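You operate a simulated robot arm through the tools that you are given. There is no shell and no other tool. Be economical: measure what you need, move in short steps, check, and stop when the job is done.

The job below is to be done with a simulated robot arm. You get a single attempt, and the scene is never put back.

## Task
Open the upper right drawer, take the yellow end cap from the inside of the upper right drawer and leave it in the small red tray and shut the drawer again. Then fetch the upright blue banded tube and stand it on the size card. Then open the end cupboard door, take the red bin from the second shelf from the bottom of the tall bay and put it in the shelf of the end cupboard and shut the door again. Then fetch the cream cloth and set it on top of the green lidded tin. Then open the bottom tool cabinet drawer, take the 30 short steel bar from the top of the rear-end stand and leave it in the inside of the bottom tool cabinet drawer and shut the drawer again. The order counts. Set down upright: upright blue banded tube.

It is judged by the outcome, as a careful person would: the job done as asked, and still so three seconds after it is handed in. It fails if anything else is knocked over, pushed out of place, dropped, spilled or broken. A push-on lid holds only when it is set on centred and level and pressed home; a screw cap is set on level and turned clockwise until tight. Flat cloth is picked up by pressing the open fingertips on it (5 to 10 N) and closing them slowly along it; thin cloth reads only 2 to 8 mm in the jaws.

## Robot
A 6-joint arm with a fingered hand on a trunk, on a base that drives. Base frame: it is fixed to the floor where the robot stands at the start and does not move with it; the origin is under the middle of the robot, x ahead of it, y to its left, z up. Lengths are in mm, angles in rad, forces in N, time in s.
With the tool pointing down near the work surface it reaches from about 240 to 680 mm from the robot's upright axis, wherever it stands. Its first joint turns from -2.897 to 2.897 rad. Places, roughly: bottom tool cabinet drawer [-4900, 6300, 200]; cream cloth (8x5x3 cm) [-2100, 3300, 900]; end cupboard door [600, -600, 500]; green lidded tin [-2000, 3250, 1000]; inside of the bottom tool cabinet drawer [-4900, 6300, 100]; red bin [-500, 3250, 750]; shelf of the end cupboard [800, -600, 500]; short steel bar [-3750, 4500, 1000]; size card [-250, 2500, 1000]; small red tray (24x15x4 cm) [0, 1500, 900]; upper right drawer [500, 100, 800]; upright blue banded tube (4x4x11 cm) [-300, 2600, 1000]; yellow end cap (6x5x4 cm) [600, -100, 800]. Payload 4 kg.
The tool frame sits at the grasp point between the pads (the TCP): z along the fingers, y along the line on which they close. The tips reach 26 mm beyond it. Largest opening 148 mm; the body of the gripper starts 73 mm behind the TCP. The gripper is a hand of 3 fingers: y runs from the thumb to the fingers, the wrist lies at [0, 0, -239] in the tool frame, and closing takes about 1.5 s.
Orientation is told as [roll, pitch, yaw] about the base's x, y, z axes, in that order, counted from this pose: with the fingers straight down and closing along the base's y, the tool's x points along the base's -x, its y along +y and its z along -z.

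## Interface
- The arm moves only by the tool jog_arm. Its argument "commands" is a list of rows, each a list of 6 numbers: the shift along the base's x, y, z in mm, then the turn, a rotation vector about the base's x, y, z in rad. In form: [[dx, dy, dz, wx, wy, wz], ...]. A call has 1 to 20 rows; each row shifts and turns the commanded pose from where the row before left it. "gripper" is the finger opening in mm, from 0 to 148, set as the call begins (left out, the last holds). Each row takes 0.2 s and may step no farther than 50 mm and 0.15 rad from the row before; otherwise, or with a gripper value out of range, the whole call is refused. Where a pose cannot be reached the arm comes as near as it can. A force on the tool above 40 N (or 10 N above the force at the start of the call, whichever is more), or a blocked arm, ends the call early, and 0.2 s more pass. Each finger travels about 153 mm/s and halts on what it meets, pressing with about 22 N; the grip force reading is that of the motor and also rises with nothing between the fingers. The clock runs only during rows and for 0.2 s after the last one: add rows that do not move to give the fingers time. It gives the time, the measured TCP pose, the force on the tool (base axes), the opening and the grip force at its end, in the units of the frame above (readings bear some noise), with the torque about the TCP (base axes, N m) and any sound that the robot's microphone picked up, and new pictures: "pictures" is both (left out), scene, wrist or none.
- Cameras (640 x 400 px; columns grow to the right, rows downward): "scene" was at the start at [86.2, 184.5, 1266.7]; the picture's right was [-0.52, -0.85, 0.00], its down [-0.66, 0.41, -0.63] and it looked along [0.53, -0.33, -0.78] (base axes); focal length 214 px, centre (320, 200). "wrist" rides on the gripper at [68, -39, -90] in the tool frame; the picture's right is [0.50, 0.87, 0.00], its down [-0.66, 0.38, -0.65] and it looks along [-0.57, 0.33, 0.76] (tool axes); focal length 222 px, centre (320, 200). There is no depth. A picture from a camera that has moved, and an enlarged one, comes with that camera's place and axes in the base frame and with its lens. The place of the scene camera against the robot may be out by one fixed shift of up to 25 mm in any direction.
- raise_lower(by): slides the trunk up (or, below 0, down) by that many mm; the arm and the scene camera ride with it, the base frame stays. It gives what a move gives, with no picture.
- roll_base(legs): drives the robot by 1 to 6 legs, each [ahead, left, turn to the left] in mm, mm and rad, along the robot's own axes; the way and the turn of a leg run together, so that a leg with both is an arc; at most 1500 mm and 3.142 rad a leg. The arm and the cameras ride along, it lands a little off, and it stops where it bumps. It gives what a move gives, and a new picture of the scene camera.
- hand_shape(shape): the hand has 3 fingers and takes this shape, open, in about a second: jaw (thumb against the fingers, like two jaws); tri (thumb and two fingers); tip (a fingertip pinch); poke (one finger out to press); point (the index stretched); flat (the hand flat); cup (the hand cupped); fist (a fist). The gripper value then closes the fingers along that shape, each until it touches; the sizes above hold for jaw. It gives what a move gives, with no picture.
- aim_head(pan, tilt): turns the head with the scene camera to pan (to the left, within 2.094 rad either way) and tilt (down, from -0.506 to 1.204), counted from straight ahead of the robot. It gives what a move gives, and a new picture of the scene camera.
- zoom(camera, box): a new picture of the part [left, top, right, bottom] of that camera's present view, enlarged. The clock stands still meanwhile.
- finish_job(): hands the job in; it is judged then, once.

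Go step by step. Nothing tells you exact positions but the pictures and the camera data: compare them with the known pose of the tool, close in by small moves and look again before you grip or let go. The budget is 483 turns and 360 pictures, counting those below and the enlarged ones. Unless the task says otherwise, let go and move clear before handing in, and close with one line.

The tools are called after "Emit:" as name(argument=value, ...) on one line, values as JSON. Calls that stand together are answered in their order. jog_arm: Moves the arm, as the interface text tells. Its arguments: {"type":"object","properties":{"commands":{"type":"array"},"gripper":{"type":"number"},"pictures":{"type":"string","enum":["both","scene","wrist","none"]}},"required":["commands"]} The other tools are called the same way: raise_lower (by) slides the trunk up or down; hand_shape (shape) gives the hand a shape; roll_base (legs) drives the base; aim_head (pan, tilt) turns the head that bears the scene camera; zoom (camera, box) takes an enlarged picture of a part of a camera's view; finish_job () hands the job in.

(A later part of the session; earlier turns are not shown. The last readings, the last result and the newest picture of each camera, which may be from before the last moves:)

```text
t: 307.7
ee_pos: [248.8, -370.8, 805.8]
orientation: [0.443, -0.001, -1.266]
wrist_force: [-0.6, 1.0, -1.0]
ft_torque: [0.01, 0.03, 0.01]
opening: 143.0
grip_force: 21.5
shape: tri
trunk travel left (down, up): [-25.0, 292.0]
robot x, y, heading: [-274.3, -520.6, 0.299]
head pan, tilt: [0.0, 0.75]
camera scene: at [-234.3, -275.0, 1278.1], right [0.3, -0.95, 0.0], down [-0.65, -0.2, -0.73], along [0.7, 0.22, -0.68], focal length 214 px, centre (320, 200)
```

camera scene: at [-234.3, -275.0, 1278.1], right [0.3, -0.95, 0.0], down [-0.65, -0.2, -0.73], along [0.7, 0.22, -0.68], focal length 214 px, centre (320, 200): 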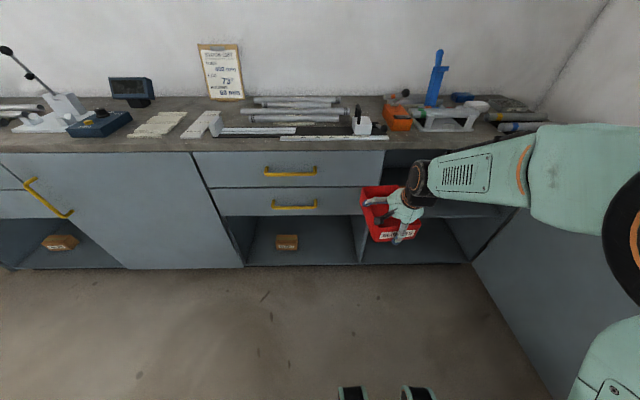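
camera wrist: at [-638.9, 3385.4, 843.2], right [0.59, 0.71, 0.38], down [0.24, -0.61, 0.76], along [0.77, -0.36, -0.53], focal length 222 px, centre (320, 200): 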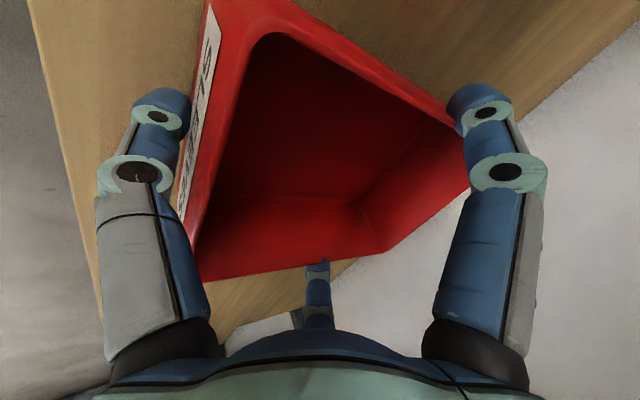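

Emit:
roll_base(legs=[[0, -365, 0.007]])

Emit:
aim_head(pan=-0.25, tilt=0.75)

Emit:
zoom(camera="wrist", box=[0, 0, 640, 400])

```text
t: 311.5
ee_pos: [357.2, -715.5, 805.8]
orientation: [0.444, -0.002, -1.259]
wrist_force: [-0.3, 0.1, -2.2]
ft_torque: [-0.02, 0.08, 0.01]
opening: 142.7
grip_force: 21.7
shape: tri
trunk travel left (down, up): [-25.0, 292.0]
robot x, y, heading: [-160.0, -867.4, 0.31]
head pan, tilt: [0.0, 0.75]
camera scene: at [-126.3, -622.3, 1278.1], right [0.3, -0.95, 0.0], down [-0.65, -0.21, -0.73], along [0.7, 0.22, -0.68], focal length 214 px, centre (320, 200)
```

scene: 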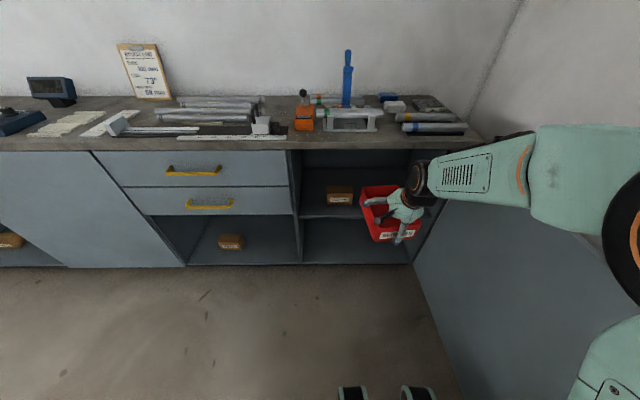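

```text
t: 312.3
ee_pos: [357.8, -714.1, 805.1]
orientation: [0.442, -0.004, -1.258]
wrist_force: [-0.4, 0.7, -2.3]
ft_torque: [-0.01, 0.03, 0.0]
opening: 143.0
grip_force: 21.4
shape: tri
trunk travel left (down, up): [-25.0, 292.0]
robot x, y, heading: [-162.9, -865.2, 0.31]
head pan, tilt: [-0.25, 0.75]
camera scene: at [-122.6, -642.5, 1278.1], right [0.06, -1.0, 0.0], down [-0.68, -0.04, -0.73], along [0.73, 0.04, -0.68], focal length 214 px, centre (320, 200)
```

scene: 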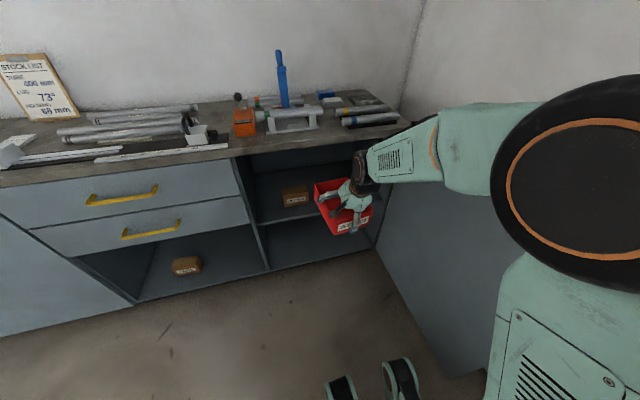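

```text
1.00 times, centred on (320, 200) of wrist (not enlarged: the box is as wide or as high as the picture)
camera zoom: at [265.4, -672.7, 870.5], right [0.59, 0.72, 0.37], down [0.26, -0.6, 0.75], along [0.76, -0.35, -0.54], focal length 222 px, centre (320, 200)
```

zoom: 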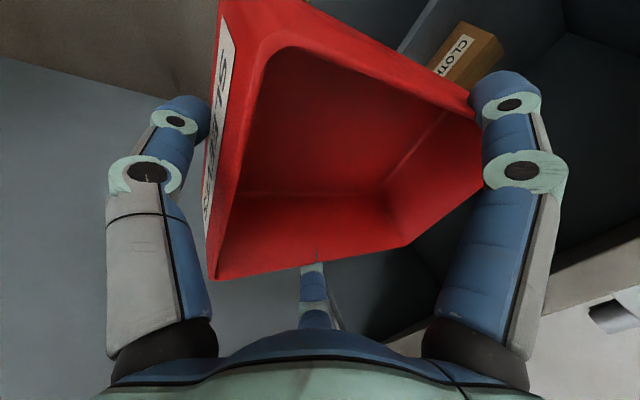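

I zoom into the cupboard to measure shelf height before inserting.

Emit:
zoom(camera="scene", box=[220, 110, 420, 280])

```text
2.35 times, centred on (320, 195) of scene
camera zoom: at [-122.6, -642.5, 1278.1], right [0.06, -1.0, 0.0], down [-0.68, -0.04, -0.73], along [0.73, 0.04, -0.68], focal length 505 px, centre (320, 212)
```

zoom: 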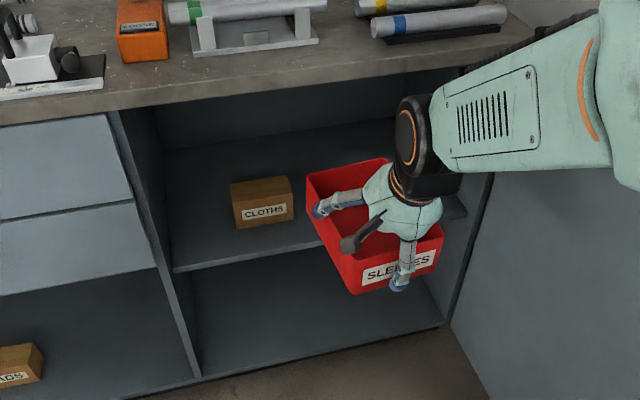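

Shelf top is about z 525–540, bench underside about 886. I lower the bin to just above shelf height while still outside.

Emit:
jog_arm(commands=[[0, 0, -35, 0, 0, 0], [0, 0, -35, 0, 0, 0], [0, 0, -35, 0, 0, 0], [0, 0, -35, 0, 0, 0], [0, 0, -35, 0, 0, 0]], pictures="scene")

```text
t: 313.5
ee_pos: [359.5, -716.0, 629.4]
orientation: [0.443, -0.003, -1.259]
wrist_force: [0.2, 0.5, -1.9]
ft_torque: [-0.05, 0.05, -0.04]
opening: 143.0
grip_force: 21.9
shape: tri
trunk travel left (down, up): [-25.0, 292.0]
robot x, y, heading: [-164.2, -869.0, 0.311]
head pan, tilt: [-0.25, 0.75]
camera scene: at [-122.4, -642.5, 1278.1], right [0.06, -1.0, 0.0], down [-0.68, -0.04, -0.73], along [0.73, 0.04, -0.68], focal length 214 px, centre (320, 200)
```

scene: 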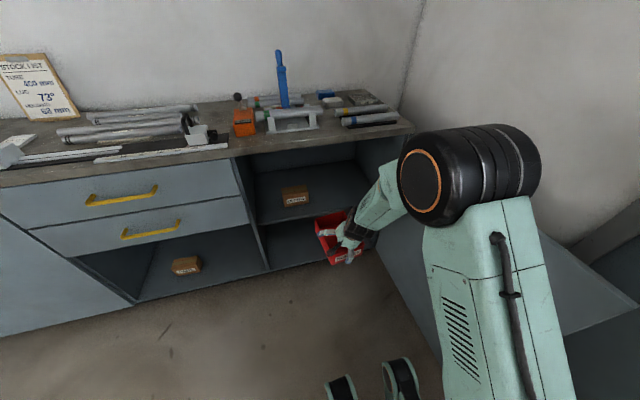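

Emit:
roll_base(legs=[[150, 0, 0]])

Emit:
zoom(camera="scene", box=[220, 130, 420, 300])

Emit:
zoom(camera="wrist", box=[0, 0, 640, 400])

```text
t: 314.9
ee_pos: [503.1, -669.4, 629.3]
orientation: [0.441, -0.002, -1.259]
wrist_force: [-0.3, -0.3, -1.4]
ft_torque: [-0.03, 0.07, 0.01]
opening: 142.8
grip_force: 21.8
shape: tri
trunk travel left (down, up): [-25.0, 292.0]
robot x, y, heading: [-11.5, -821.9, 0.306]
head pan, tilt: [-0.25, 0.75]
camera scene: at [22.5, -596.2, 1278.1], right [0.06, -1.0, 0.0], down [-0.68, -0.04, -0.73], along [0.73, 0.04, -0.68], focal length 214 px, centre (320, 200)
```

scene: 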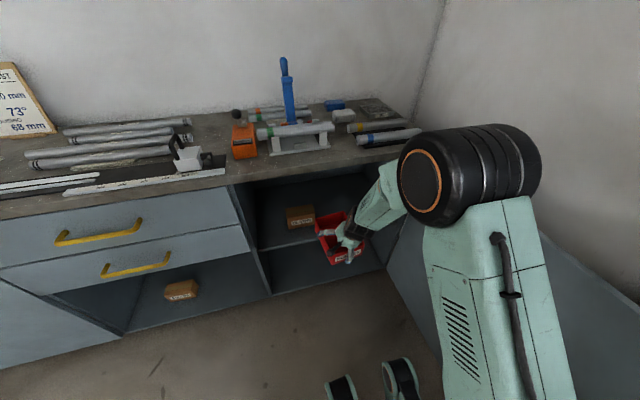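

```text
2.35 times, centred on (320, 215) of scene
camera zoom: at [22.5, -596.2, 1278.1], right [0.06, -1.0, 0.0], down [-0.68, -0.04, -0.73], along [0.73, 0.04, -0.68], focal length 505 px, centre (320, 165)
```

zoom: 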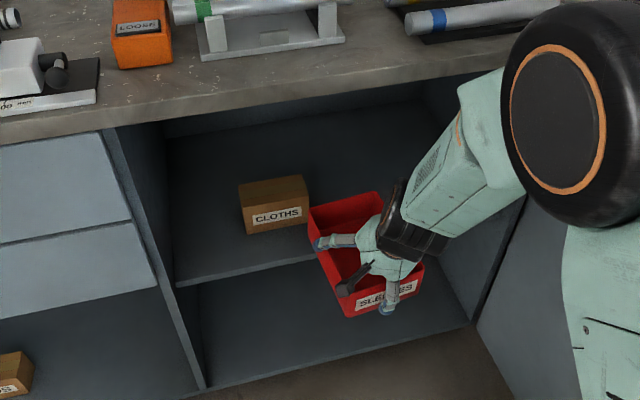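

```text
1.00 times, centred on (320, 200) of wrist (not enlarged: the box is as wide or as high as the picture)
camera zoom: at [410.9, -626.2, 694.6], right [0.59, 0.72, 0.37], down [0.26, -0.6, 0.75], along [0.76, -0.35, -0.54], focal length 222 px, centre (320, 200)
```

zoom: 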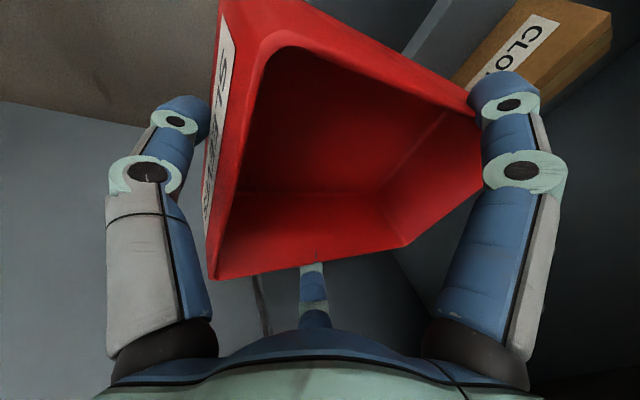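

The bin would come close to the CLOTHS box, so I shift 60 mm to the right, then move in.

Emit:
roll_base(legs=[[0, -60, 0]])

Emit:
roll_base(legs=[[110, 0, 0]])

Emit:
zoom(camera="scene", box=[220, 130, 420, 300])

```text
t: 316.0
ee_pos: [520.4, -723.5, 629.7]
orientation: [0.442, -0.002, -1.258]
wrist_force: [0.3, -0.1, -1.0]
ft_torque: [0.02, 0.08, 0.04]
opening: 142.7
grip_force: 22.2
shape: tri
trunk travel left (down, up): [-25.0, 292.0]
robot x, y, heading: [3.6, -875.4, 0.306]
head pan, tilt: [-0.25, 0.75]
camera scene: at [39.9, -652.1, 1278.1], right [0.06, -1.0, 0.0], down [-0.68, -0.04, -0.73], along [0.73, 0.04, -0.68], focal length 214 px, centre (320, 200)
```

scene: 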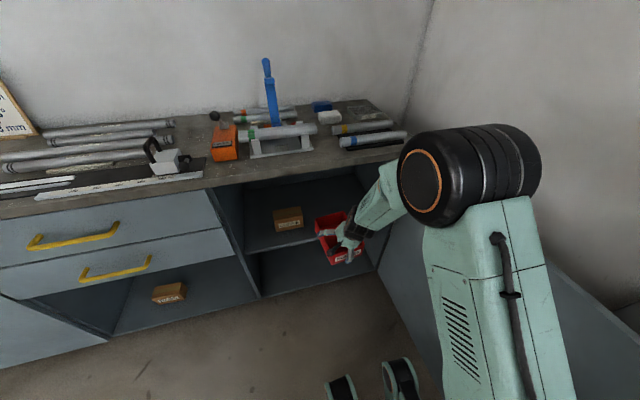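

```text
t: 317.2
ee_pos: [625.7, -690.4, 629.7]
orientation: [0.44, -0.001, -1.256]
wrist_force: [-0.6, 0.2, -1.5]
ft_torque: [-0.01, 0.09, -0.01]
opening: 143.0
grip_force: 21.4
shape: tri
trunk travel left (down, up): [-25.0, 292.0]
robot x, y, heading: [105.9, -844.8, 0.311]
head pan, tilt: [-0.25, 0.75]
camera scene: at [144.5, -618.4, 1278.1], right [0.06, -1.0, 0.0], down [-0.68, -0.04, -0.73], along [0.73, 0.04, -0.68], focal length 214 px, centre (320, 200)
```

scene: 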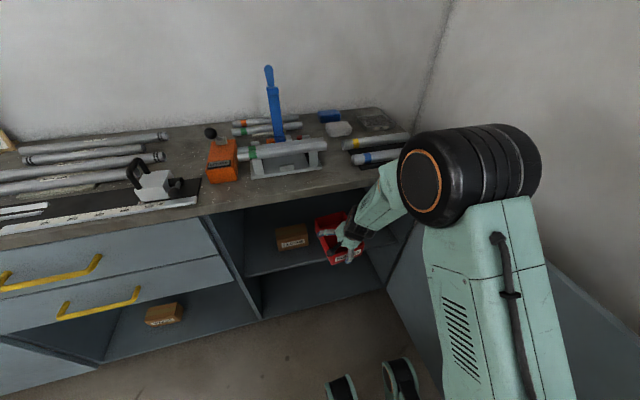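

```text
2.35 times, centred on (320, 215) of scene
camera zoom: at [144.5, -618.4, 1278.1], right [0.06, -1.0, 0.0], down [-0.68, -0.04, -0.73], along [0.73, 0.04, -0.68], focal length 505 px, centre (320, 165)
```

zoom: 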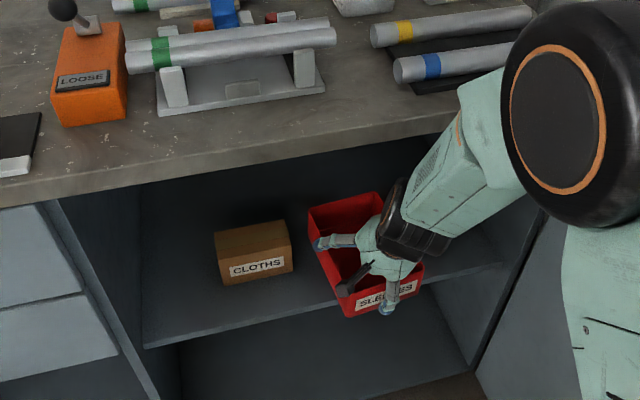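

Emit:
roll_base(legs=[[42, 0, -0.005]])

Emit:
jog_arm(commands=[[0, 0, -8, 0, 0, 0], [0, 0, -6, 0, 0, 0], [0, 0, -5, 0, 0, 0], [0, 0, -4, 0, 0, 0], [0, 0, -4, 0, 0, 0], [0, 0, -4, 0, 0, 0], [0, 0, -4, 0, 0, 0], [0, 0, -3, 0, 0, 0], [0, 0, -3, 0, 0, 0]], pictures="none")

Emit:
zoom(camera="scene", box=[220, 130, 420, 300])

```text
t: 318.1
ee_pos: [667.7, -680.7, 629.5]
orientation: [0.441, -0.003, -1.261]
wrist_force: [1.2, -0.5, -2.5]
ft_torque: [0.0, 0.05, 0.04]
opening: 142.9
grip_force: 21.3
shape: tri
trunk travel left (down, up): [-25.0, 292.0]
robot x, y, heading: [145.2, -830.1, 0.307]
head pan, tilt: [-0.25, 0.75]
camera scene: at [185.5, -605.9, 1278.0], right [0.06, -1.0, 0.0], down [-0.68, -0.04, -0.73], along [0.73, 0.04, -0.68], focal length 214 px, centre (320, 200)
```

scene: 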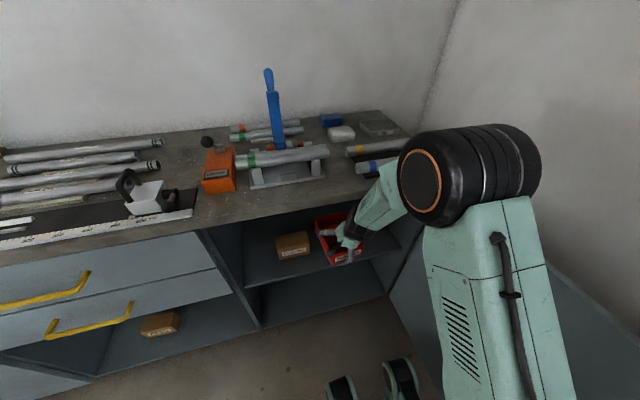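

```text
t: 320.1
ee_pos: [666.9, -680.9, 596.5]
orientation: [0.442, -0.001, -1.261]
wrist_force: [0.7, 0.8, -1.5]
ft_torque: [-0.03, 0.04, 0.0]
opening: 142.9
grip_force: 22.0
shape: tri
out of reach, approached as far as the arm can: row 2, 4
trunk travel left (down, up): [-25.0, 292.0]
robot x, y, heading: [145.3, -831.9, 0.304]
head pan, tilt: [-0.25, 0.75]
```

```text
2.35 times, centred on (320, 215) of scene
camera zoom: at [185.1, -606.0, 1278.1], right [0.06, -1.0, 0.0], down [-0.68, -0.04, -0.73], along [0.73, 0.04, -0.68], focal length 505 px, centre (320, 165)
```

zoom: 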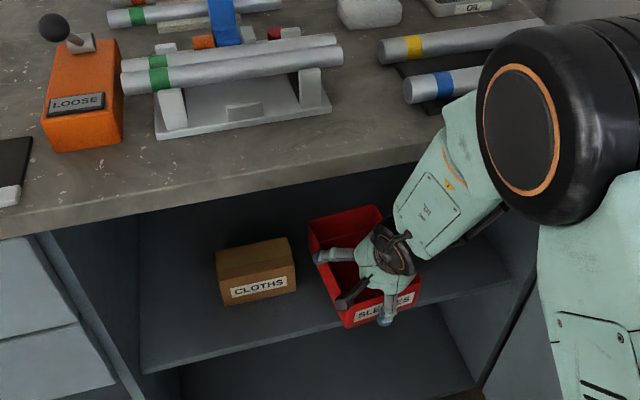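

Emit:
jog_arm(commands=[[0, 0, -3, 0, 0, 0], [0, 0, -3, 0, 0, 0], [0, 0, -3, 0, 0, 0], [0, 0, -3, 0, 0, 0], [0, 0, -3, 0, 0, 0], [0, 0, -3, 0, 0, 0]], pictures="none")

```text
t: 321.5
ee_pos: [666.7, -679.9, 577.9]
orientation: [0.442, 0.001, -1.262]
wrist_force: [-0.7, 0.2, -1.1]
ft_torque: [-0.02, 0.06, 0.02]
opening: 143.0
grip_force: 22.1
shape: tri
trunk travel left (down, up): [-25.0, 292.0]
robot x, y, heading: [145.3, -831.7, 0.309]
head pan, tilt: [-0.25, 0.75]
```

Emit:
zoom(camera="scene", box=[260, 170, 400, 290])

Emit:
zoom(camera="wrist", box=[0, 0, 640, 400])

```text
3.33 times, centred on (330, 230) of scene
camera zoom: at [185.1, -606.0, 1278.1], right [0.06, -1.0, 0.0], down [-0.68, -0.04, -0.73], along [0.73, 0.04, -0.68], focal length 715 px, centre (287, 100)
```

zoom: 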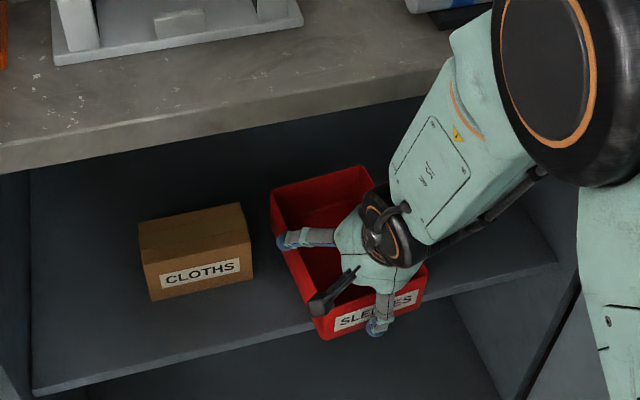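

```text
1.00 times, centred on (320, 200) of wrist (not enlarged: the box is as wide or as high as the picture)
camera zoom: at [574.3, -637.7, 642.5], right [0.59, 0.71, 0.37], down [0.26, -0.61, 0.75], along [0.76, -0.35, -0.55], focal length 222 px, centre (320, 200)
```

zoom: 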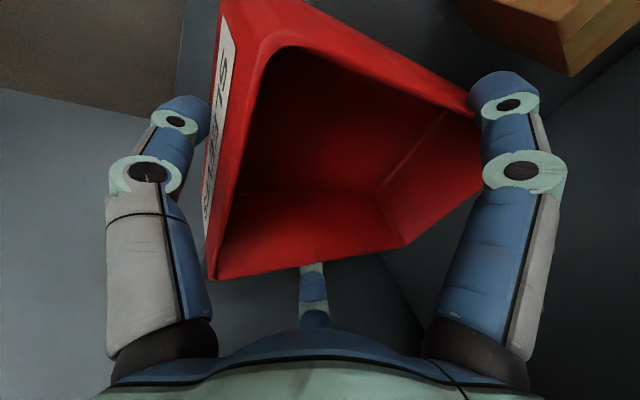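

Emit:
jog_arm(commands=[[0, 0, -3, 0, 0, 0], [0, 0, -3, 0, 0, 0], [0, 0, -2, 0, 0, 0], [0, 0, -2, 0, 0, 0], [0, 0, -2, 0, 0, 0], [0, 0, -2, 0, 0, 0], [0, 0, -2, 0, 0, 0]], pictures="none")

```text
t: 323.1
ee_pos: [666.6, -680.3, 561.6]
orientation: [0.438, 0.005, -1.259]
wrist_force: [-0.4, 0.3, -1.7]
ft_torque: [-0.05, 0.05, 0.01]
opening: 142.8
grip_force: 22.1
shape: tri
trunk travel left (down, up): [-25.0, 292.0]
robot x, y, heading: [145.9, -832.9, 0.302]
head pan, tilt: [-0.25, 0.75]
```

Still no contact: the shelf lies lower (~480) and further in than estimated. I raise slightly and move 60 mm deeper.

Emit:
jog_arm(commands=[[0, 0, 5, 0, 0, 0]], pictures="none")

Emit:
roll_base(legs=[[60, 0, 0]])

Emit:
zoom(camera="scene", box=[260, 170, 400, 290])

```text
t: 323.5
ee_pos: [667.7, -680.9, 567.4]
orientation: [0.441, 0.004, -1.26]
wrist_force: [0.4, -0.3, -1.2]
ft_torque: [-0.04, 0.07, -0.04]
opening: 143.3
grip_force: 22.2
shape: tri
trunk travel left (down, up): [-25.0, 292.0]
robot x, y, heading: [145.1, -830.2, 0.306]
head pan, tilt: [-0.25, 0.75]
```

```text
t: 324.5
ee_pos: [699.7, -669.9, 562.8]
orientation: [0.417, 0.004, -1.26]
wrist_force: [-0.5, 0.1, -1.4]
ft_torque: [-0.03, 0.05, -0.03]
opening: 142.9
grip_force: 22.5
shape: tri
trunk travel left (down, up): [-25.0, 292.0]
robot x, y, heading: [188.0, -818.6, 0.303]
head pan, tilt: [-0.25, 0.75]
stopped in leg 1: the robot was blocked; the commanded pose is now the measured one
camera scene: at [224.7, -593.3, 1278.5], right [0.06, -1.0, 0.0], down [-0.68, -0.04, -0.73], along [0.73, 0.04, -0.68], focal length 214 px, centre (320, 200)
```

scene: 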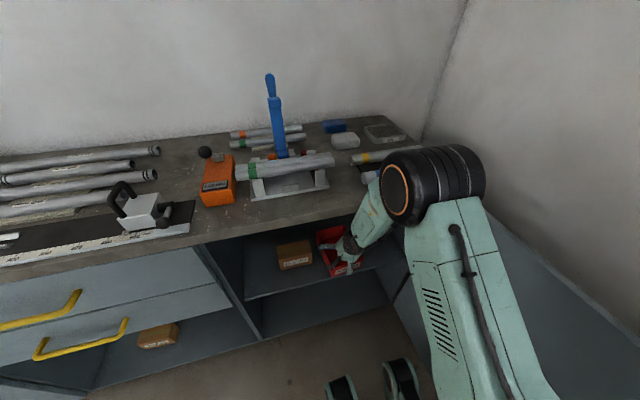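

```text
3.33 times, centred on (330, 230) of scene
camera zoom: at [224.7, -593.3, 1278.5], right [0.06, -1.0, 0.0], down [-0.68, -0.04, -0.73], along [0.73, 0.04, -0.68], focal length 715 px, centre (287, 100)
```

zoom: 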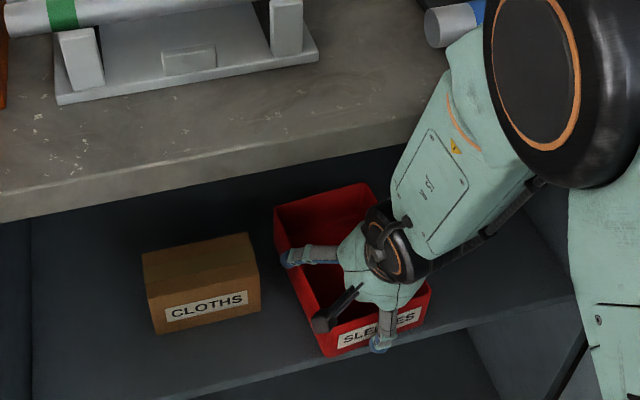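

Blocked — perhaps the elbow touched the bench edge. I ease back 15 mm and inspect.

Emit:
roll_base(legs=[[-15, 0, 0]])

Emit:
zoom(camera="scene", box=[300, 90, 500, 220])

```text
t: 325.2
ee_pos: [697.5, -671.6, 560.1]
orientation: [0.413, 0.003, -1.26]
wrist_force: [-0.1, -0.2, -1.8]
ft_torque: [-0.03, 0.06, -0.05]
opening: 142.8
grip_force: 22.1
shape: tri
trunk travel left (down, up): [-25.0, 292.0]
robot x, y, heading: [185.3, -815.5, 0.302]
head pan, tilt: [-0.25, 0.75]
stopped in leg 1: the robot was blocked; the commanded pose is now the measured one
camera scene: at [226.7, -592.7, 1278.3], right [0.06, -1.0, 0.0], down [-0.68, -0.04, -0.73], along [0.73, 0.04, -0.68], focal length 214 px, centre (320, 200)
```

scene: 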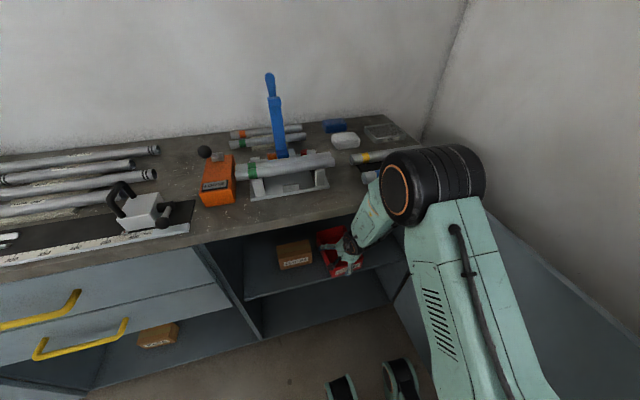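

```text
3.08 times, centred on (400, 155) of scene
camera zoom: at [226.7, -592.7, 1278.3], right [0.06, -1.0, 0.0], down [-0.68, -0.04, -0.73], along [0.73, 0.04, -0.68], focal length 660 px, centre (74, 338)
```

zoom: 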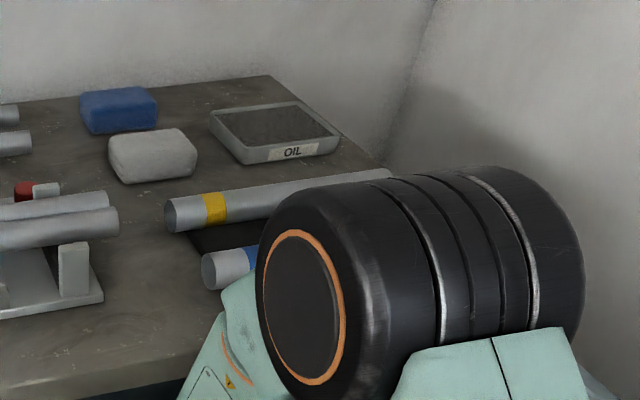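

Emit:
jog_arm(commands=[[-5, -1.5, 0, 0, 0, 0], [-5, -1.5, 0, 0, 0, 0], [-5, -1.5, 0, 0, 0, 0]], pictures="none")

Emit:
roll_base(legs=[[-15, 0, 0]])

```text
t: 326.0
ee_pos: [683.5, -676.7, 558.3]
orientation: [0.409, 0.009, -1.26]
wrist_force: [-0.3, -0.4, -1.1]
ft_torque: [-0.06, 0.05, 0.01]
opening: 142.8
grip_force: 21.6
shape: tri
trunk travel left (down, up): [-25.0, 292.0]
robot x, y, heading: [189.0, -817.1, 0.306]
head pan, tilt: [-0.25, 0.75]
```

```text
t: 326.8
ee_pos: [671.5, -677.6, 559.5]
orientation: [0.412, 0.008, -1.258]
wrist_force: [0.8, 0.3, -0.3]
ft_torque: [-0.01, 0.09, 0.0]
opening: 142.7
grip_force: 22.2
shape: tri
trunk travel left (down, up): [-25.0, 292.0]
robot x, y, heading: [173.4, -818.4, 0.302]
head pan, tilt: [-0.25, 0.75]
camera scene: at [214.9, -596.5, 1278.1], right [0.06, -1.0, 0.0], down [-0.68, -0.04, -0.73], along [0.73, 0.04, -0.68], focal length 214 px, centre (320, 200)
```

scene: 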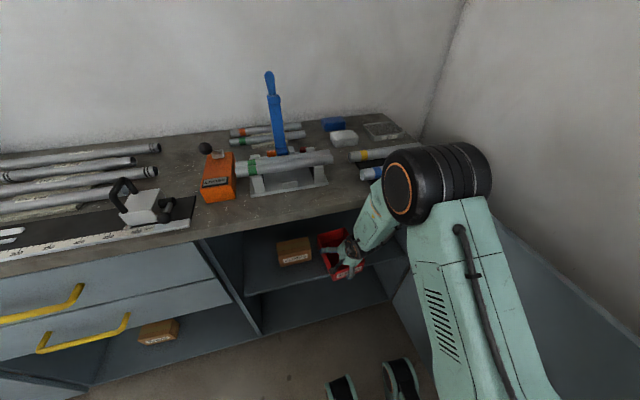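

Freed. The forearm was meeting the bench edge; with the robot farther back and the arm stretched, it can pass lower. I back up 110 mm and lower the trunk fully, then reach in with the arm.

Emit:
roll_base(legs=[[-110, 0, 0]])

Emit:
raise_lower(by=-25)

Emit:
jog_arm(commands=[[19, 6, 5, 0, 0, 0], [19, 6, 5, 0.01, 0, 0], [19, 6, 5, 0.01, 0, 0], [19, 6, 5, 0.01, 0, 0], [19, 6, 5, 0, 0, 0], [19, 6, 0, 0, 0, 0], [10, 3, 0, 0, 0, 0]], pictures="scene")

Emit:
zoom(camera="scene", box=[260, 150, 400, 270])

```text
t: 327.9
ee_pos: [566.5, -712.9, 559.4]
orientation: [0.411, 0.009, -1.258]
wrist_force: [-0.4, -0.4, -2.2]
ft_torque: [-0.04, 0.07, 0.01]
opening: 142.8
grip_force: 22.0
shape: tri
trunk travel left (down, up): [-25.0, 292.0]
robot x, y, heading: [71.7, -852.6, 0.305]
head pan, tilt: [-0.25, 0.75]
camera scene: at [111.3, -629.3, 1278.1], right [0.06, -1.0, 0.0], down [-0.68, -0.04, -0.73], along [0.73, 0.04, -0.68], focal length 214 px, centre (320, 200)
```

scene: 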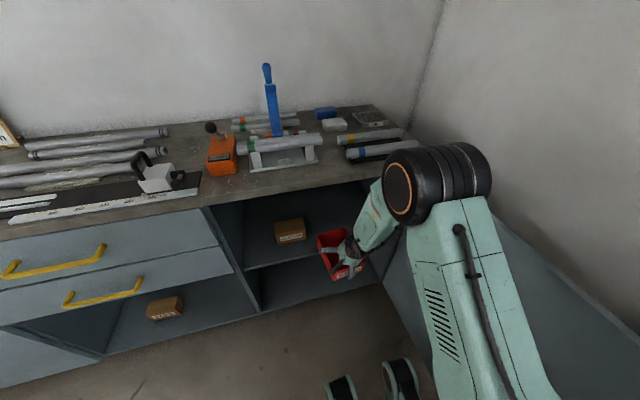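

```text
t: 328.7
ee_pos: [566.2, -712.9, 535.8]
orientation: [0.412, 0.012, -1.257]
wrist_force: [-7.7, -1.3, 12.7]
ft_torque: [0.41, -0.84, 0.21]
opening: 142.0
grip_force: 21.9
shape: tri
trunk travel left (down, up): [0.0, 317.0]
robot x, y, heading: [71.1, -853.9, 0.306]
head pan, tilt: [-0.25, 0.75]
```

```text
t: 330.3
ee_pos: [682.5, -677.0, 558.7]
orientation: [0.423, 0.04, -1.257]
wrist_force: [-4.1, -1.4, 17.2]
ft_torque: [-1.3, 0.61, -0.38]
opening: 141.8
grip_force: 21.9
shape: tri
out of reach, approached as far as the arm can: row 3
trunk travel left (down, up): [0.0, 317.0]
robot x, y, heading: [69.9, -849.7, 0.303]
head pan, tilt: [-0.25, 0.75]
camera scene: at [113.2, -628.5, 1259.0], right [0.06, -1.0, 0.0], down [-0.68, -0.04, -0.73], along [0.73, 0.04, -0.68], focal length 214 px, centre (320, 200)
```

scene: 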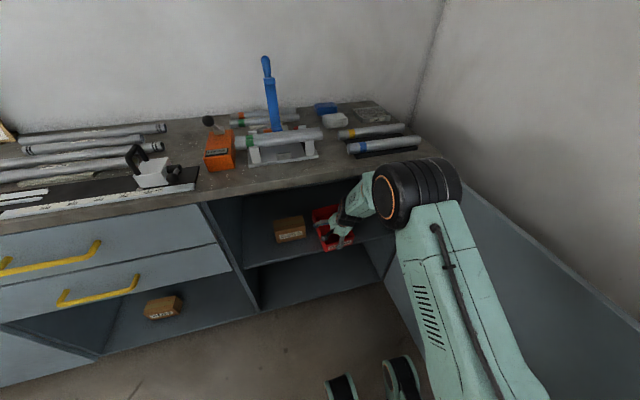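

```text
3.33 times, centred on (330, 210) of scene
camera zoom: at [113.2, -628.5, 1259.0], right [0.06, -1.0, 0.0], down [-0.68, -0.04, -0.73], along [0.73, 0.04, -0.68], focal length 715 px, centre (287, 167)
```

zoom: 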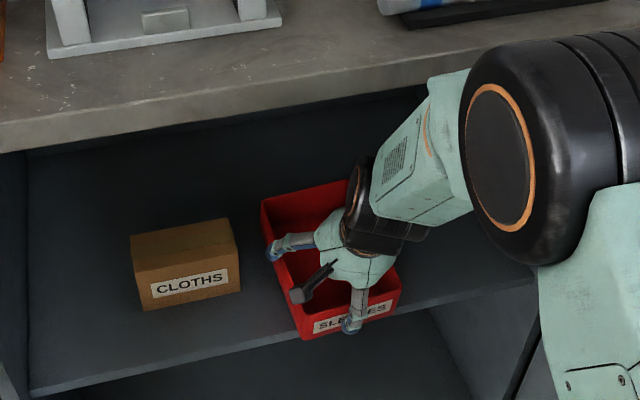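

There's an upward force: the bin's rear touches the shelf. I look at it with the wrist camera and lift slightly.

Emit:
jog_arm(commands=[[0, 0, 5, 0, 0, 0], [0, 0, 5, 0, 0, 0], [0, 0, 5, 0, 0, 0]], pictures="wrist")

```text
t: 331.1
ee_pos: [682.4, -675.3, 571.4]
orientation: [0.418, 0.04, -1.255]
wrist_force: [-0.6, -0.7, -0.6]
ft_torque: [-0.05, 0.08, 0.02]
opening: 141.7
grip_force: 21.6
shape: tri
trunk travel left (down, up): [0.0, 317.0]
robot x, y, heading: [71.8, -854.8, 0.31]
head pan, tilt: [-0.25, 0.75]
camera wrist: at [592.7, -635.5, 641.6], right [0.6, 0.71, 0.37], down [0.29, -0.63, 0.72], along [0.74, -0.33, -0.58], focal length 222 px, centre (320, 200)
```

wrist: 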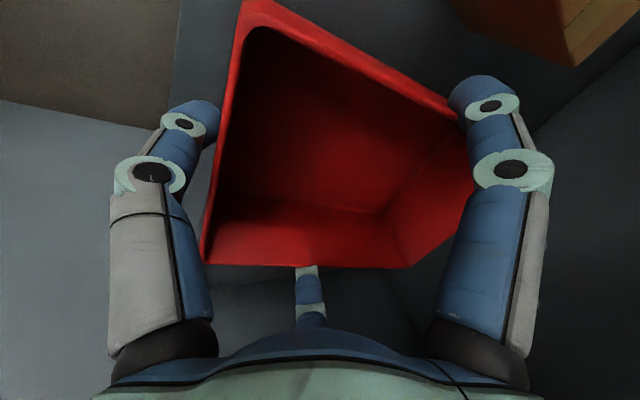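

The bin got pitched rear-up in the grip when it touched. I level it by rotating the hand back a bit, and reach 60 mm deeper (shelf front edge is at n≈425, z≈475).

Emit:
jog_arm(commands=[[0, 0, 5, -0.018, 0.057, 0], [0, 0, 5, -0.018, 0.057, 0], [15, 5, 0, 0, 0, 0], [15, 5, 0, 0, 0, 0], [15, 5, 0, 0, 0, 0], [14, 4, 0, 0, 0, 0]], pictures="both")

Emit:
zoom(camera="scene", box=[260, 150, 400, 270])

```text
t: 332.7
ee_pos: [716.7, -665.8, 565.5]
orientation: [0.261, 0.044, -1.266]
wrist_force: [-1.0, -0.9, -7.6]
ft_torque: [0.06, -0.23, 0.03]
opening: 141.5
grip_force: 21.7
shape: tri
trunk travel left (down, up): [0.0, 317.0]
robot x, y, heading: [56.7, -860.3, 0.298]
head pan, tilt: [-0.25, 0.75]
stopped in row 6: the arm was blocked; the commanded pose is now the measured one
camera scene: at [103.5, -631.8, 1258.5], right [0.05, -1.0, 0.0], down [-0.68, -0.04, -0.73], along [0.73, 0.04, -0.68], focal length 214 px, centre (320, 200)
camera wrist: at [638.2, -621.8, 644.9], right [0.65, 0.72, 0.25], down [0.39, -0.6, 0.7], along [0.65, -0.36, -0.67], focal length 222 px, centre (320, 200)
```

scene: 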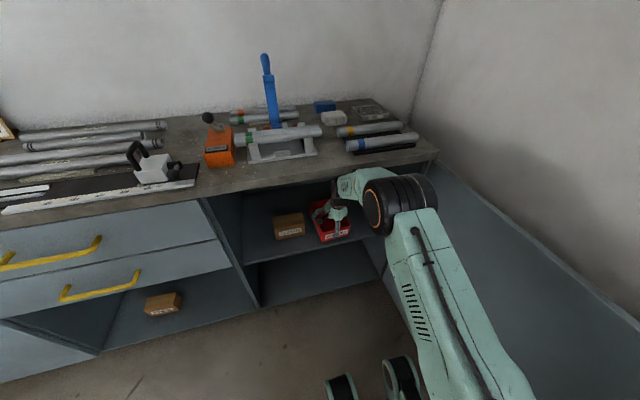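
wrist: 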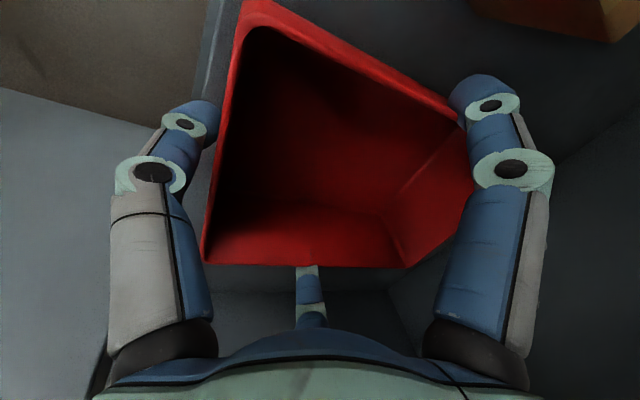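

```text
3.33 times, centred on (330, 210) of scene
camera zoom: at [103.5, -631.8, 1258.5], right [0.05, -1.0, 0.0], down [-0.68, -0.04, -0.73], along [0.73, 0.04, -0.68], focal length 715 px, centre (287, 167)
```

zoom: 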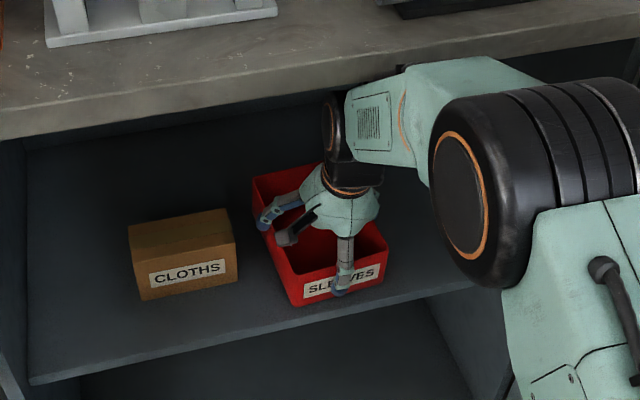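

The forearm touches the bench's underside. I lower a bit, which frees it, then go 25 mm further in.

Emit:
jog_arm(commands=[[0, 0, -5, 0, 0, 0], [0, 0, -5, 0, 0, 0], [0, 0, -5, 0, 0, 0]], pictures="none")

Emit:
jog_arm(commands=[[6, 2, 0, 0, 0, 0], [6, 2, 0, 0, 0, 0], [6, 2, 0, 0, 0, 0], [6, 2, 0, 0, 0, 0]], pictures="none")

Emit:
zoom(camera="scene", box=[260, 150, 400, 270])

```text
t: 333.5
ee_pos: [717.9, -664.3, 556.6]
orientation: [0.275, 0.042, -1.264]
wrist_force: [0.1, 1.1, 5.4]
ft_torque: [-0.47, 0.15, 0.03]
opening: 141.7
grip_force: 22.1
shape: tri
trunk travel left (down, up): [0.0, 317.0]
robot x, y, heading: [55.5, -862.0, 0.304]
head pan, tilt: [-0.25, 0.75]
```

```text
t: 334.5
ee_pos: [742.2, -658.1, 555.6]
orientation: [0.273, 0.04, -1.264]
wrist_force: [-2.9, -0.8, 8.4]
ft_torque: [-0.88, 0.47, -0.23]
opening: 141.6
grip_force: 21.7
shape: tri
trunk travel left (down, up): [0.0, 317.0]
robot x, y, heading: [57.2, -857.2, 0.305]
head pan, tilt: [-0.25, 0.75]
```

```text
3.33 times, centred on (330, 210) of scene
camera zoom: at [99.3, -633.3, 1259.0], right [0.05, -1.0, 0.0], down [-0.68, -0.04, -0.73], along [0.73, 0.04, -0.68], focal length 715 px, centre (287, 167)
```

zoom: 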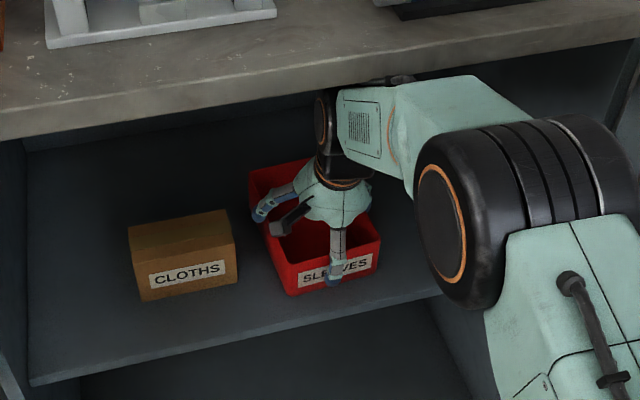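

The bin's front-right corner rests on the shelf and the bin is fully inside the edge. I level it by rotating the hand while lowering gently.

Emit:
jog_arm(commands=[[0, 0, -2, -0.01, 0.03, 0], [0, 0, -2, -0.01, 0.03, 0], [0, 0, -2, -0.01, 0.03, 0]], pictures="wrist")

Emit:
zoom(camera="scene", box=[260, 150, 400, 270])

```text
t: 335.3
ee_pos: [741.6, -655.3, 554.4]
orientation: [0.184, 0.042, -1.269]
wrist_force: [-4.5, -0.9, 27.6]
ft_torque: [0.01, -1.2, -0.07]
opening: 141.5
grip_force: 21.8
shape: tri
trunk travel left (down, up): [0.0, 317.0]
robot x, y, heading: [54.6, -860.1, 0.299]
head pan, tilt: [-0.25, 0.75]
camera wrist: at [669.1, -611.1, 638.4], right [0.67, 0.72, 0.18], down [0.44, -0.58, 0.69], along [0.6, -0.38, -0.71], focal length 222 px, centre (320, 200)
```

wrist: 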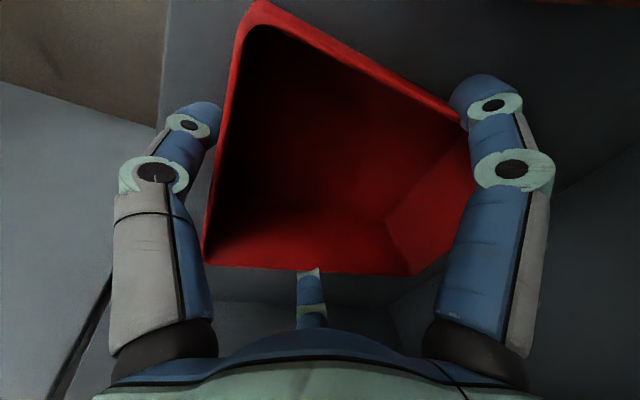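

```text
3.33 times, centred on (330, 210) of scene
camera zoom: at [97.1, -634.0, 1259.2], right [0.05, -1.0, 0.0], down [-0.68, -0.04, -0.73], along [0.73, 0.04, -0.68], focal length 715 px, centre (287, 167)
```

zoom: 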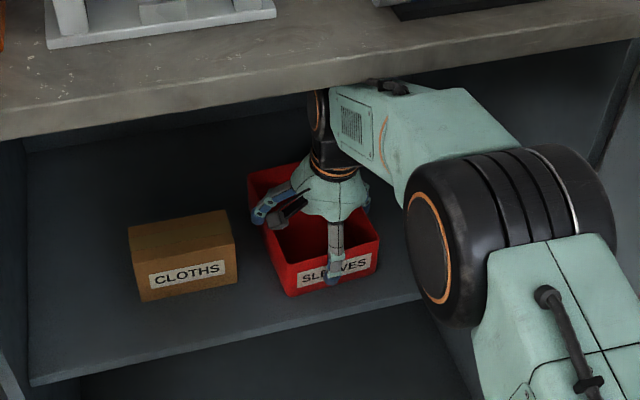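

The bin now sits level on the shelf. I open the fingers fully and check the clearance.

Emit:
jog_arm(commands=[[0, 0, 0, 0, 0, 0], [0, 0, 1, 0, 0, 0], [0, 0, 1, 0, 0, 0], [0, 0, 1, 0, 0, 0]], gripper=148, pictures="wrist")

```text
t: 336.3
ee_pos: [741.9, -657.4, 552.2]
orientation: [0.177, 0.041, -1.269]
wrist_force: [0.1, 0.7, -1.8]
ft_torque: [-0.04, 0.07, 0.0]
opening: 148.2
grip_force: 0.1
shape: tri
trunk travel left (down, up): [0.0, 317.0]
robot x, y, heading: [57.2, -860.7, 0.304]
head pan, tilt: [-0.25, 0.75]
camera wrist: at [669.8, -611.3, 636.5], right [0.67, 0.72, 0.17], down [0.45, -0.58, 0.68], along [0.59, -0.38, -0.71], focal length 222 px, centre (320, 200)
```

wrist: 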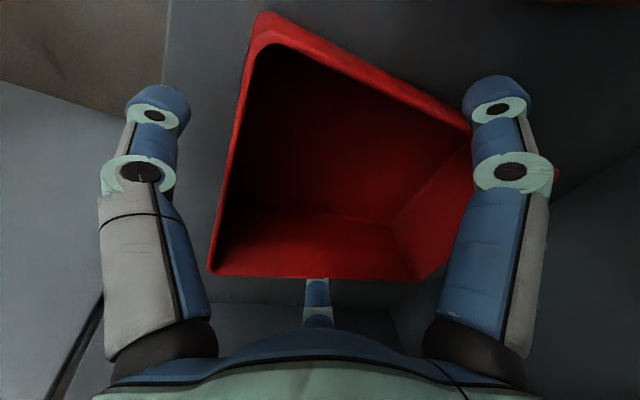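

Released. I retract straight back along the bin's length.

Emit:
jog_arm(commands=[[-7, -2.2, 0, 0, 0, 0], [-7, -2.2, 0, 0, 0, 0], [-7, -2.2, 0, 0, 0, 0], [-7, -2.2, 0, 0, 0, 0]], pictures="wrist")

```text
t: 337.3
ee_pos: [714.6, -667.3, 552.5]
orientation: [0.179, 0.039, -1.27]
wrist_force: [0.5, 0.9, -1.0]
ft_torque: [-0.01, 0.06, 0.01]
opening: 148.1
grip_force: 0.1
shape: tri
trunk travel left (down, up): [0.0, 317.0]
robot x, y, heading: [54.7, -861.0, 0.307]
head pan, tilt: [-0.25, 0.75]
camera wrist: at [641.8, -620.7, 637.4], right [0.67, 0.72, 0.17], down [0.45, -0.58, 0.68], along [0.6, -0.38, -0.71], focal length 222 px, centre (320, 200)
```

wrist: 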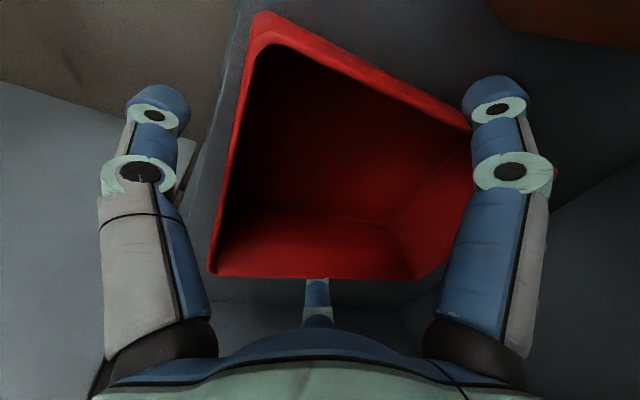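

The bin came along with the hand — the fingers still wedge it because the hand is now tilted differently than when I took it. I push it back in and restore the original tilt to loosen the fit.

Emit:
jog_arm(commands=[[7, 2.2, 0, 0, 0, 0], [7, 2.2, 0, 0, 0, 0], [7, 2.2, 0, 0, 0, 0], [7, 2.2, 0, 0, 0, 0]], pictures="none")

Emit:
jog_arm(commands=[[0, 0, 0, 0.0137, -0.0434, 0], [0, 0, 0, 0.0137, -0.0434, 0], [0, 0, 0, 0.0137, -0.0434, 0], [0, 0, 0, 0.0137, -0.0434, 0], [0, 0, 0, 0.0137, -0.0434, 0]], pictures="both")

Emit:
zoom(camera="scene", box=[260, 150, 400, 270])

```text
t: 338.3
ee_pos: [741.7, -657.3, 552.0]
orientation: [0.178, 0.039, -1.269]
wrist_force: [0.5, 0.4, -1.2]
ft_torque: [-0.04, 0.06, 0.01]
opening: 148.0
grip_force: 0.1
shape: tri
trunk travel left (down, up): [0.0, 317.0]
robot x, y, heading: [59.0, -862.9, 0.301]
head pan, tilt: [-0.25, 0.75]
```

```text
t: 339.5
ee_pos: [741.2, -657.6, 551.9]
orientation: [0.407, 0.04, -1.258]
wrist_force: [0.0, 0.1, -1.3]
ft_torque: [-0.02, 0.03, 0.0]
opening: 148.1
grip_force: 0.0
shape: tri
trunk travel left (down, up): [0.0, 317.0]
robot x, y, heading: [56.0, -856.7, 0.307]
head pan, tilt: [-0.25, 0.75]
camera scene: at [100.3, -633.1, 1258.9], right [0.05, -1.0, 0.0], down [-0.68, -0.04, -0.73], along [0.73, 0.04, -0.68], focal length 214 px, centre (320, 200)
camera wrist: at [652.3, -616.8, 622.6], right [0.61, 0.71, 0.36], down [0.29, -0.62, 0.72], along [0.74, -0.33, -0.59], focal length 222 px, centre (320, 200)
```

scene: 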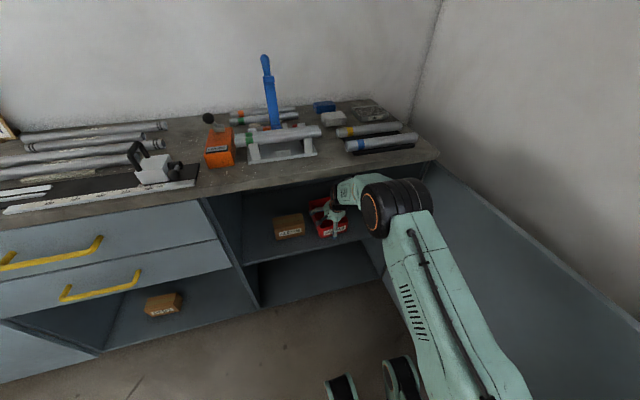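
wrist: 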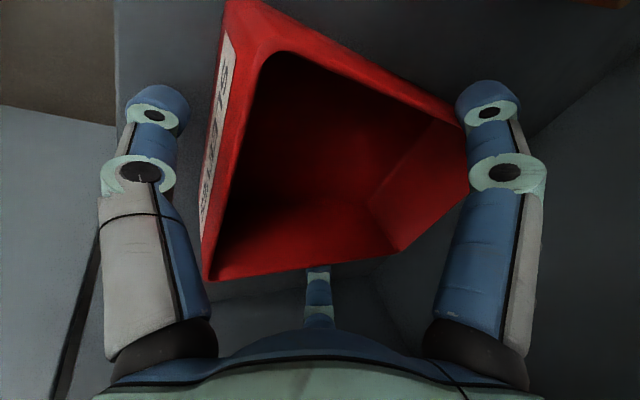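

```text
3.33 times, centred on (330, 210) of scene
camera zoom: at [100.3, -633.1, 1258.9], right [0.05, -1.0, 0.0], down [-0.68, -0.04, -0.73], along [0.73, 0.04, -0.68], focal length 715 px, centre (287, 167)
```

zoom: 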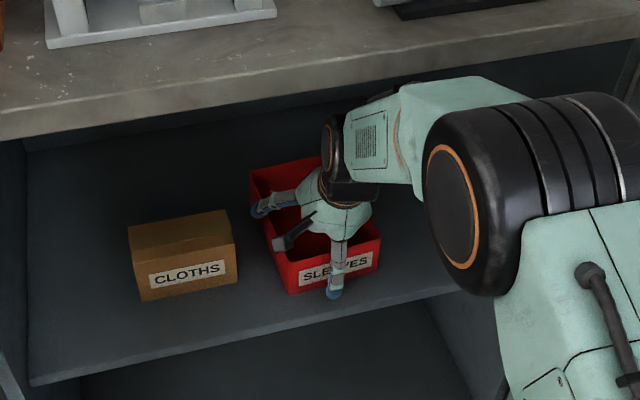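

The bin stayed level on the shelf while the hand tilted. Now I try a small retreat again.

Emit:
jog_arm(commands=[[-6, -1.9, 0, 0, 0, 0], [-6, -1.9, 0, 0, 0, 0], [-6, -1.9, 0, 0, 0, 0]], pictures="wrist")

```text
t: 340.3
ee_pos: [722.6, -662.5, 552.7]
orientation: [0.407, 0.04, -1.259]
wrist_force: [-0.1, 0.3, -0.7]
ft_torque: [-0.04, 0.02, 0.02]
opening: 147.9
grip_force: 0.1
shape: tri
trunk travel left (down, up): [0.0, 317.0]
robot x, y, heading: [55.0, -860.4, 0.304]
head pan, tilt: [-0.25, 0.75]
camera wrist: at [634.4, -622.0, 623.3], right [0.61, 0.71, 0.36], down [0.29, -0.62, 0.72], along [0.74, -0.33, -0.59], focal length 222 px, centre (320, 200)
```

wrist: 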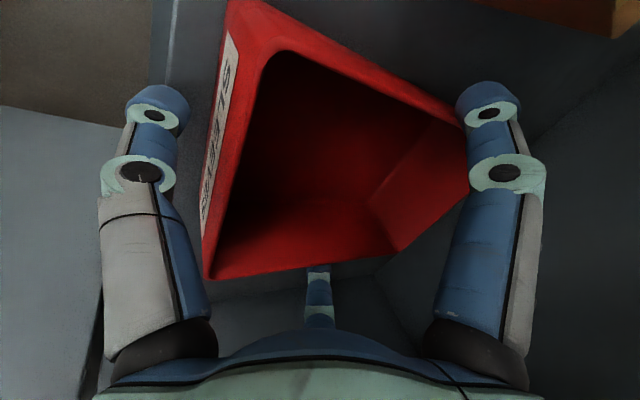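

Emit:
jog_arm(commands=[[6, 1.9, 0, 0, 0, 0], [6, 1.9, 0, 0, 0, 0], [6, 1.9, 0, 0, 0, 0], [0, 0, 6, 0, 0, 0], [0, 0, 6, 0, 0, 0], [0, 0, 6, 0, 0, 0]], pictures="wrist")

```text
t: 341.7
ee_pos: [741.9, -655.6, 571.5]
orientation: [0.407, 0.041, -1.258]
wrist_force: [-0.2, -0.2, -0.6]
ft_torque: [-0.02, -0.01, -0.01]
opening: 148.1
grip_force: 0.1
shape: tri
trunk travel left (down, up): [0.0, 317.0]
robot x, y, heading: [56.9, -861.5, 0.3]
head pan, tilt: [-0.25, 0.75]
camera wrist: at [652.0, -616.6, 641.7], right [0.61, 0.71, 0.36], down [0.29, -0.62, 0.72], along [0.74, -0.33, -0.59], focal length 222 px, centre (320, 200)
```

wrist: 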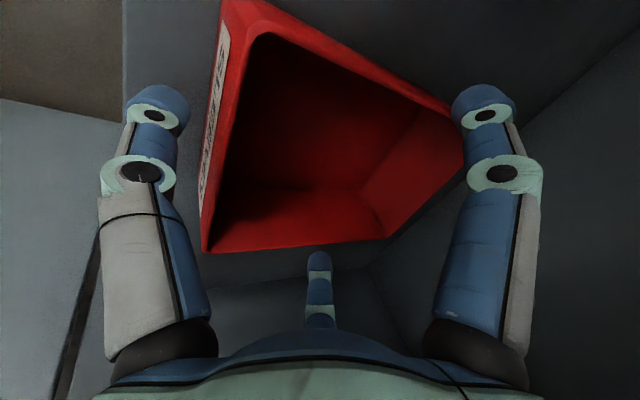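

Lifting frees the fingers from the bin. I raise a bit more, then retreat.

Emit:
jog_arm(commands=[[0, 0, 5, 0, 0, 0], [0, 0, 5, 0, 0, 0], [0, 0, 4, 0, 0, 0], [-6, -1.9, 0, 0, 0, 0], [-6, -1.9, 0, 0, 0, 0]], pictures="wrist")

```text
t: 342.9
ee_pos: [730.1, -660.5, 585.3]
orientation: [0.406, 0.04, -1.259]
wrist_force: [0.7, 0.1, -0.2]
ft_torque: [-0.03, 0.0, -0.05]
opening: 148.1
grip_force: 0.0
shape: tri
trunk travel left (down, up): [0.0, 317.0]
robot x, y, heading: [55.5, -858.5, 0.306]
head pan, tilt: [-0.25, 0.75]
camera wrist: at [640.9, -620.4, 655.8], right [0.61, 0.71, 0.36], down [0.29, -0.62, 0.72], along [0.74, -0.33, -0.59], focal length 222 px, centre (320, 200)
```

wrist: 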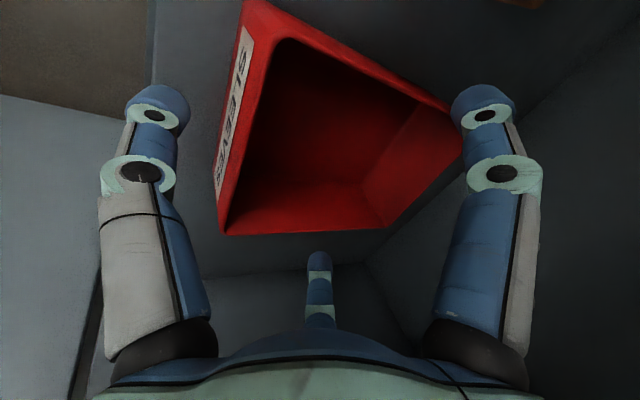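

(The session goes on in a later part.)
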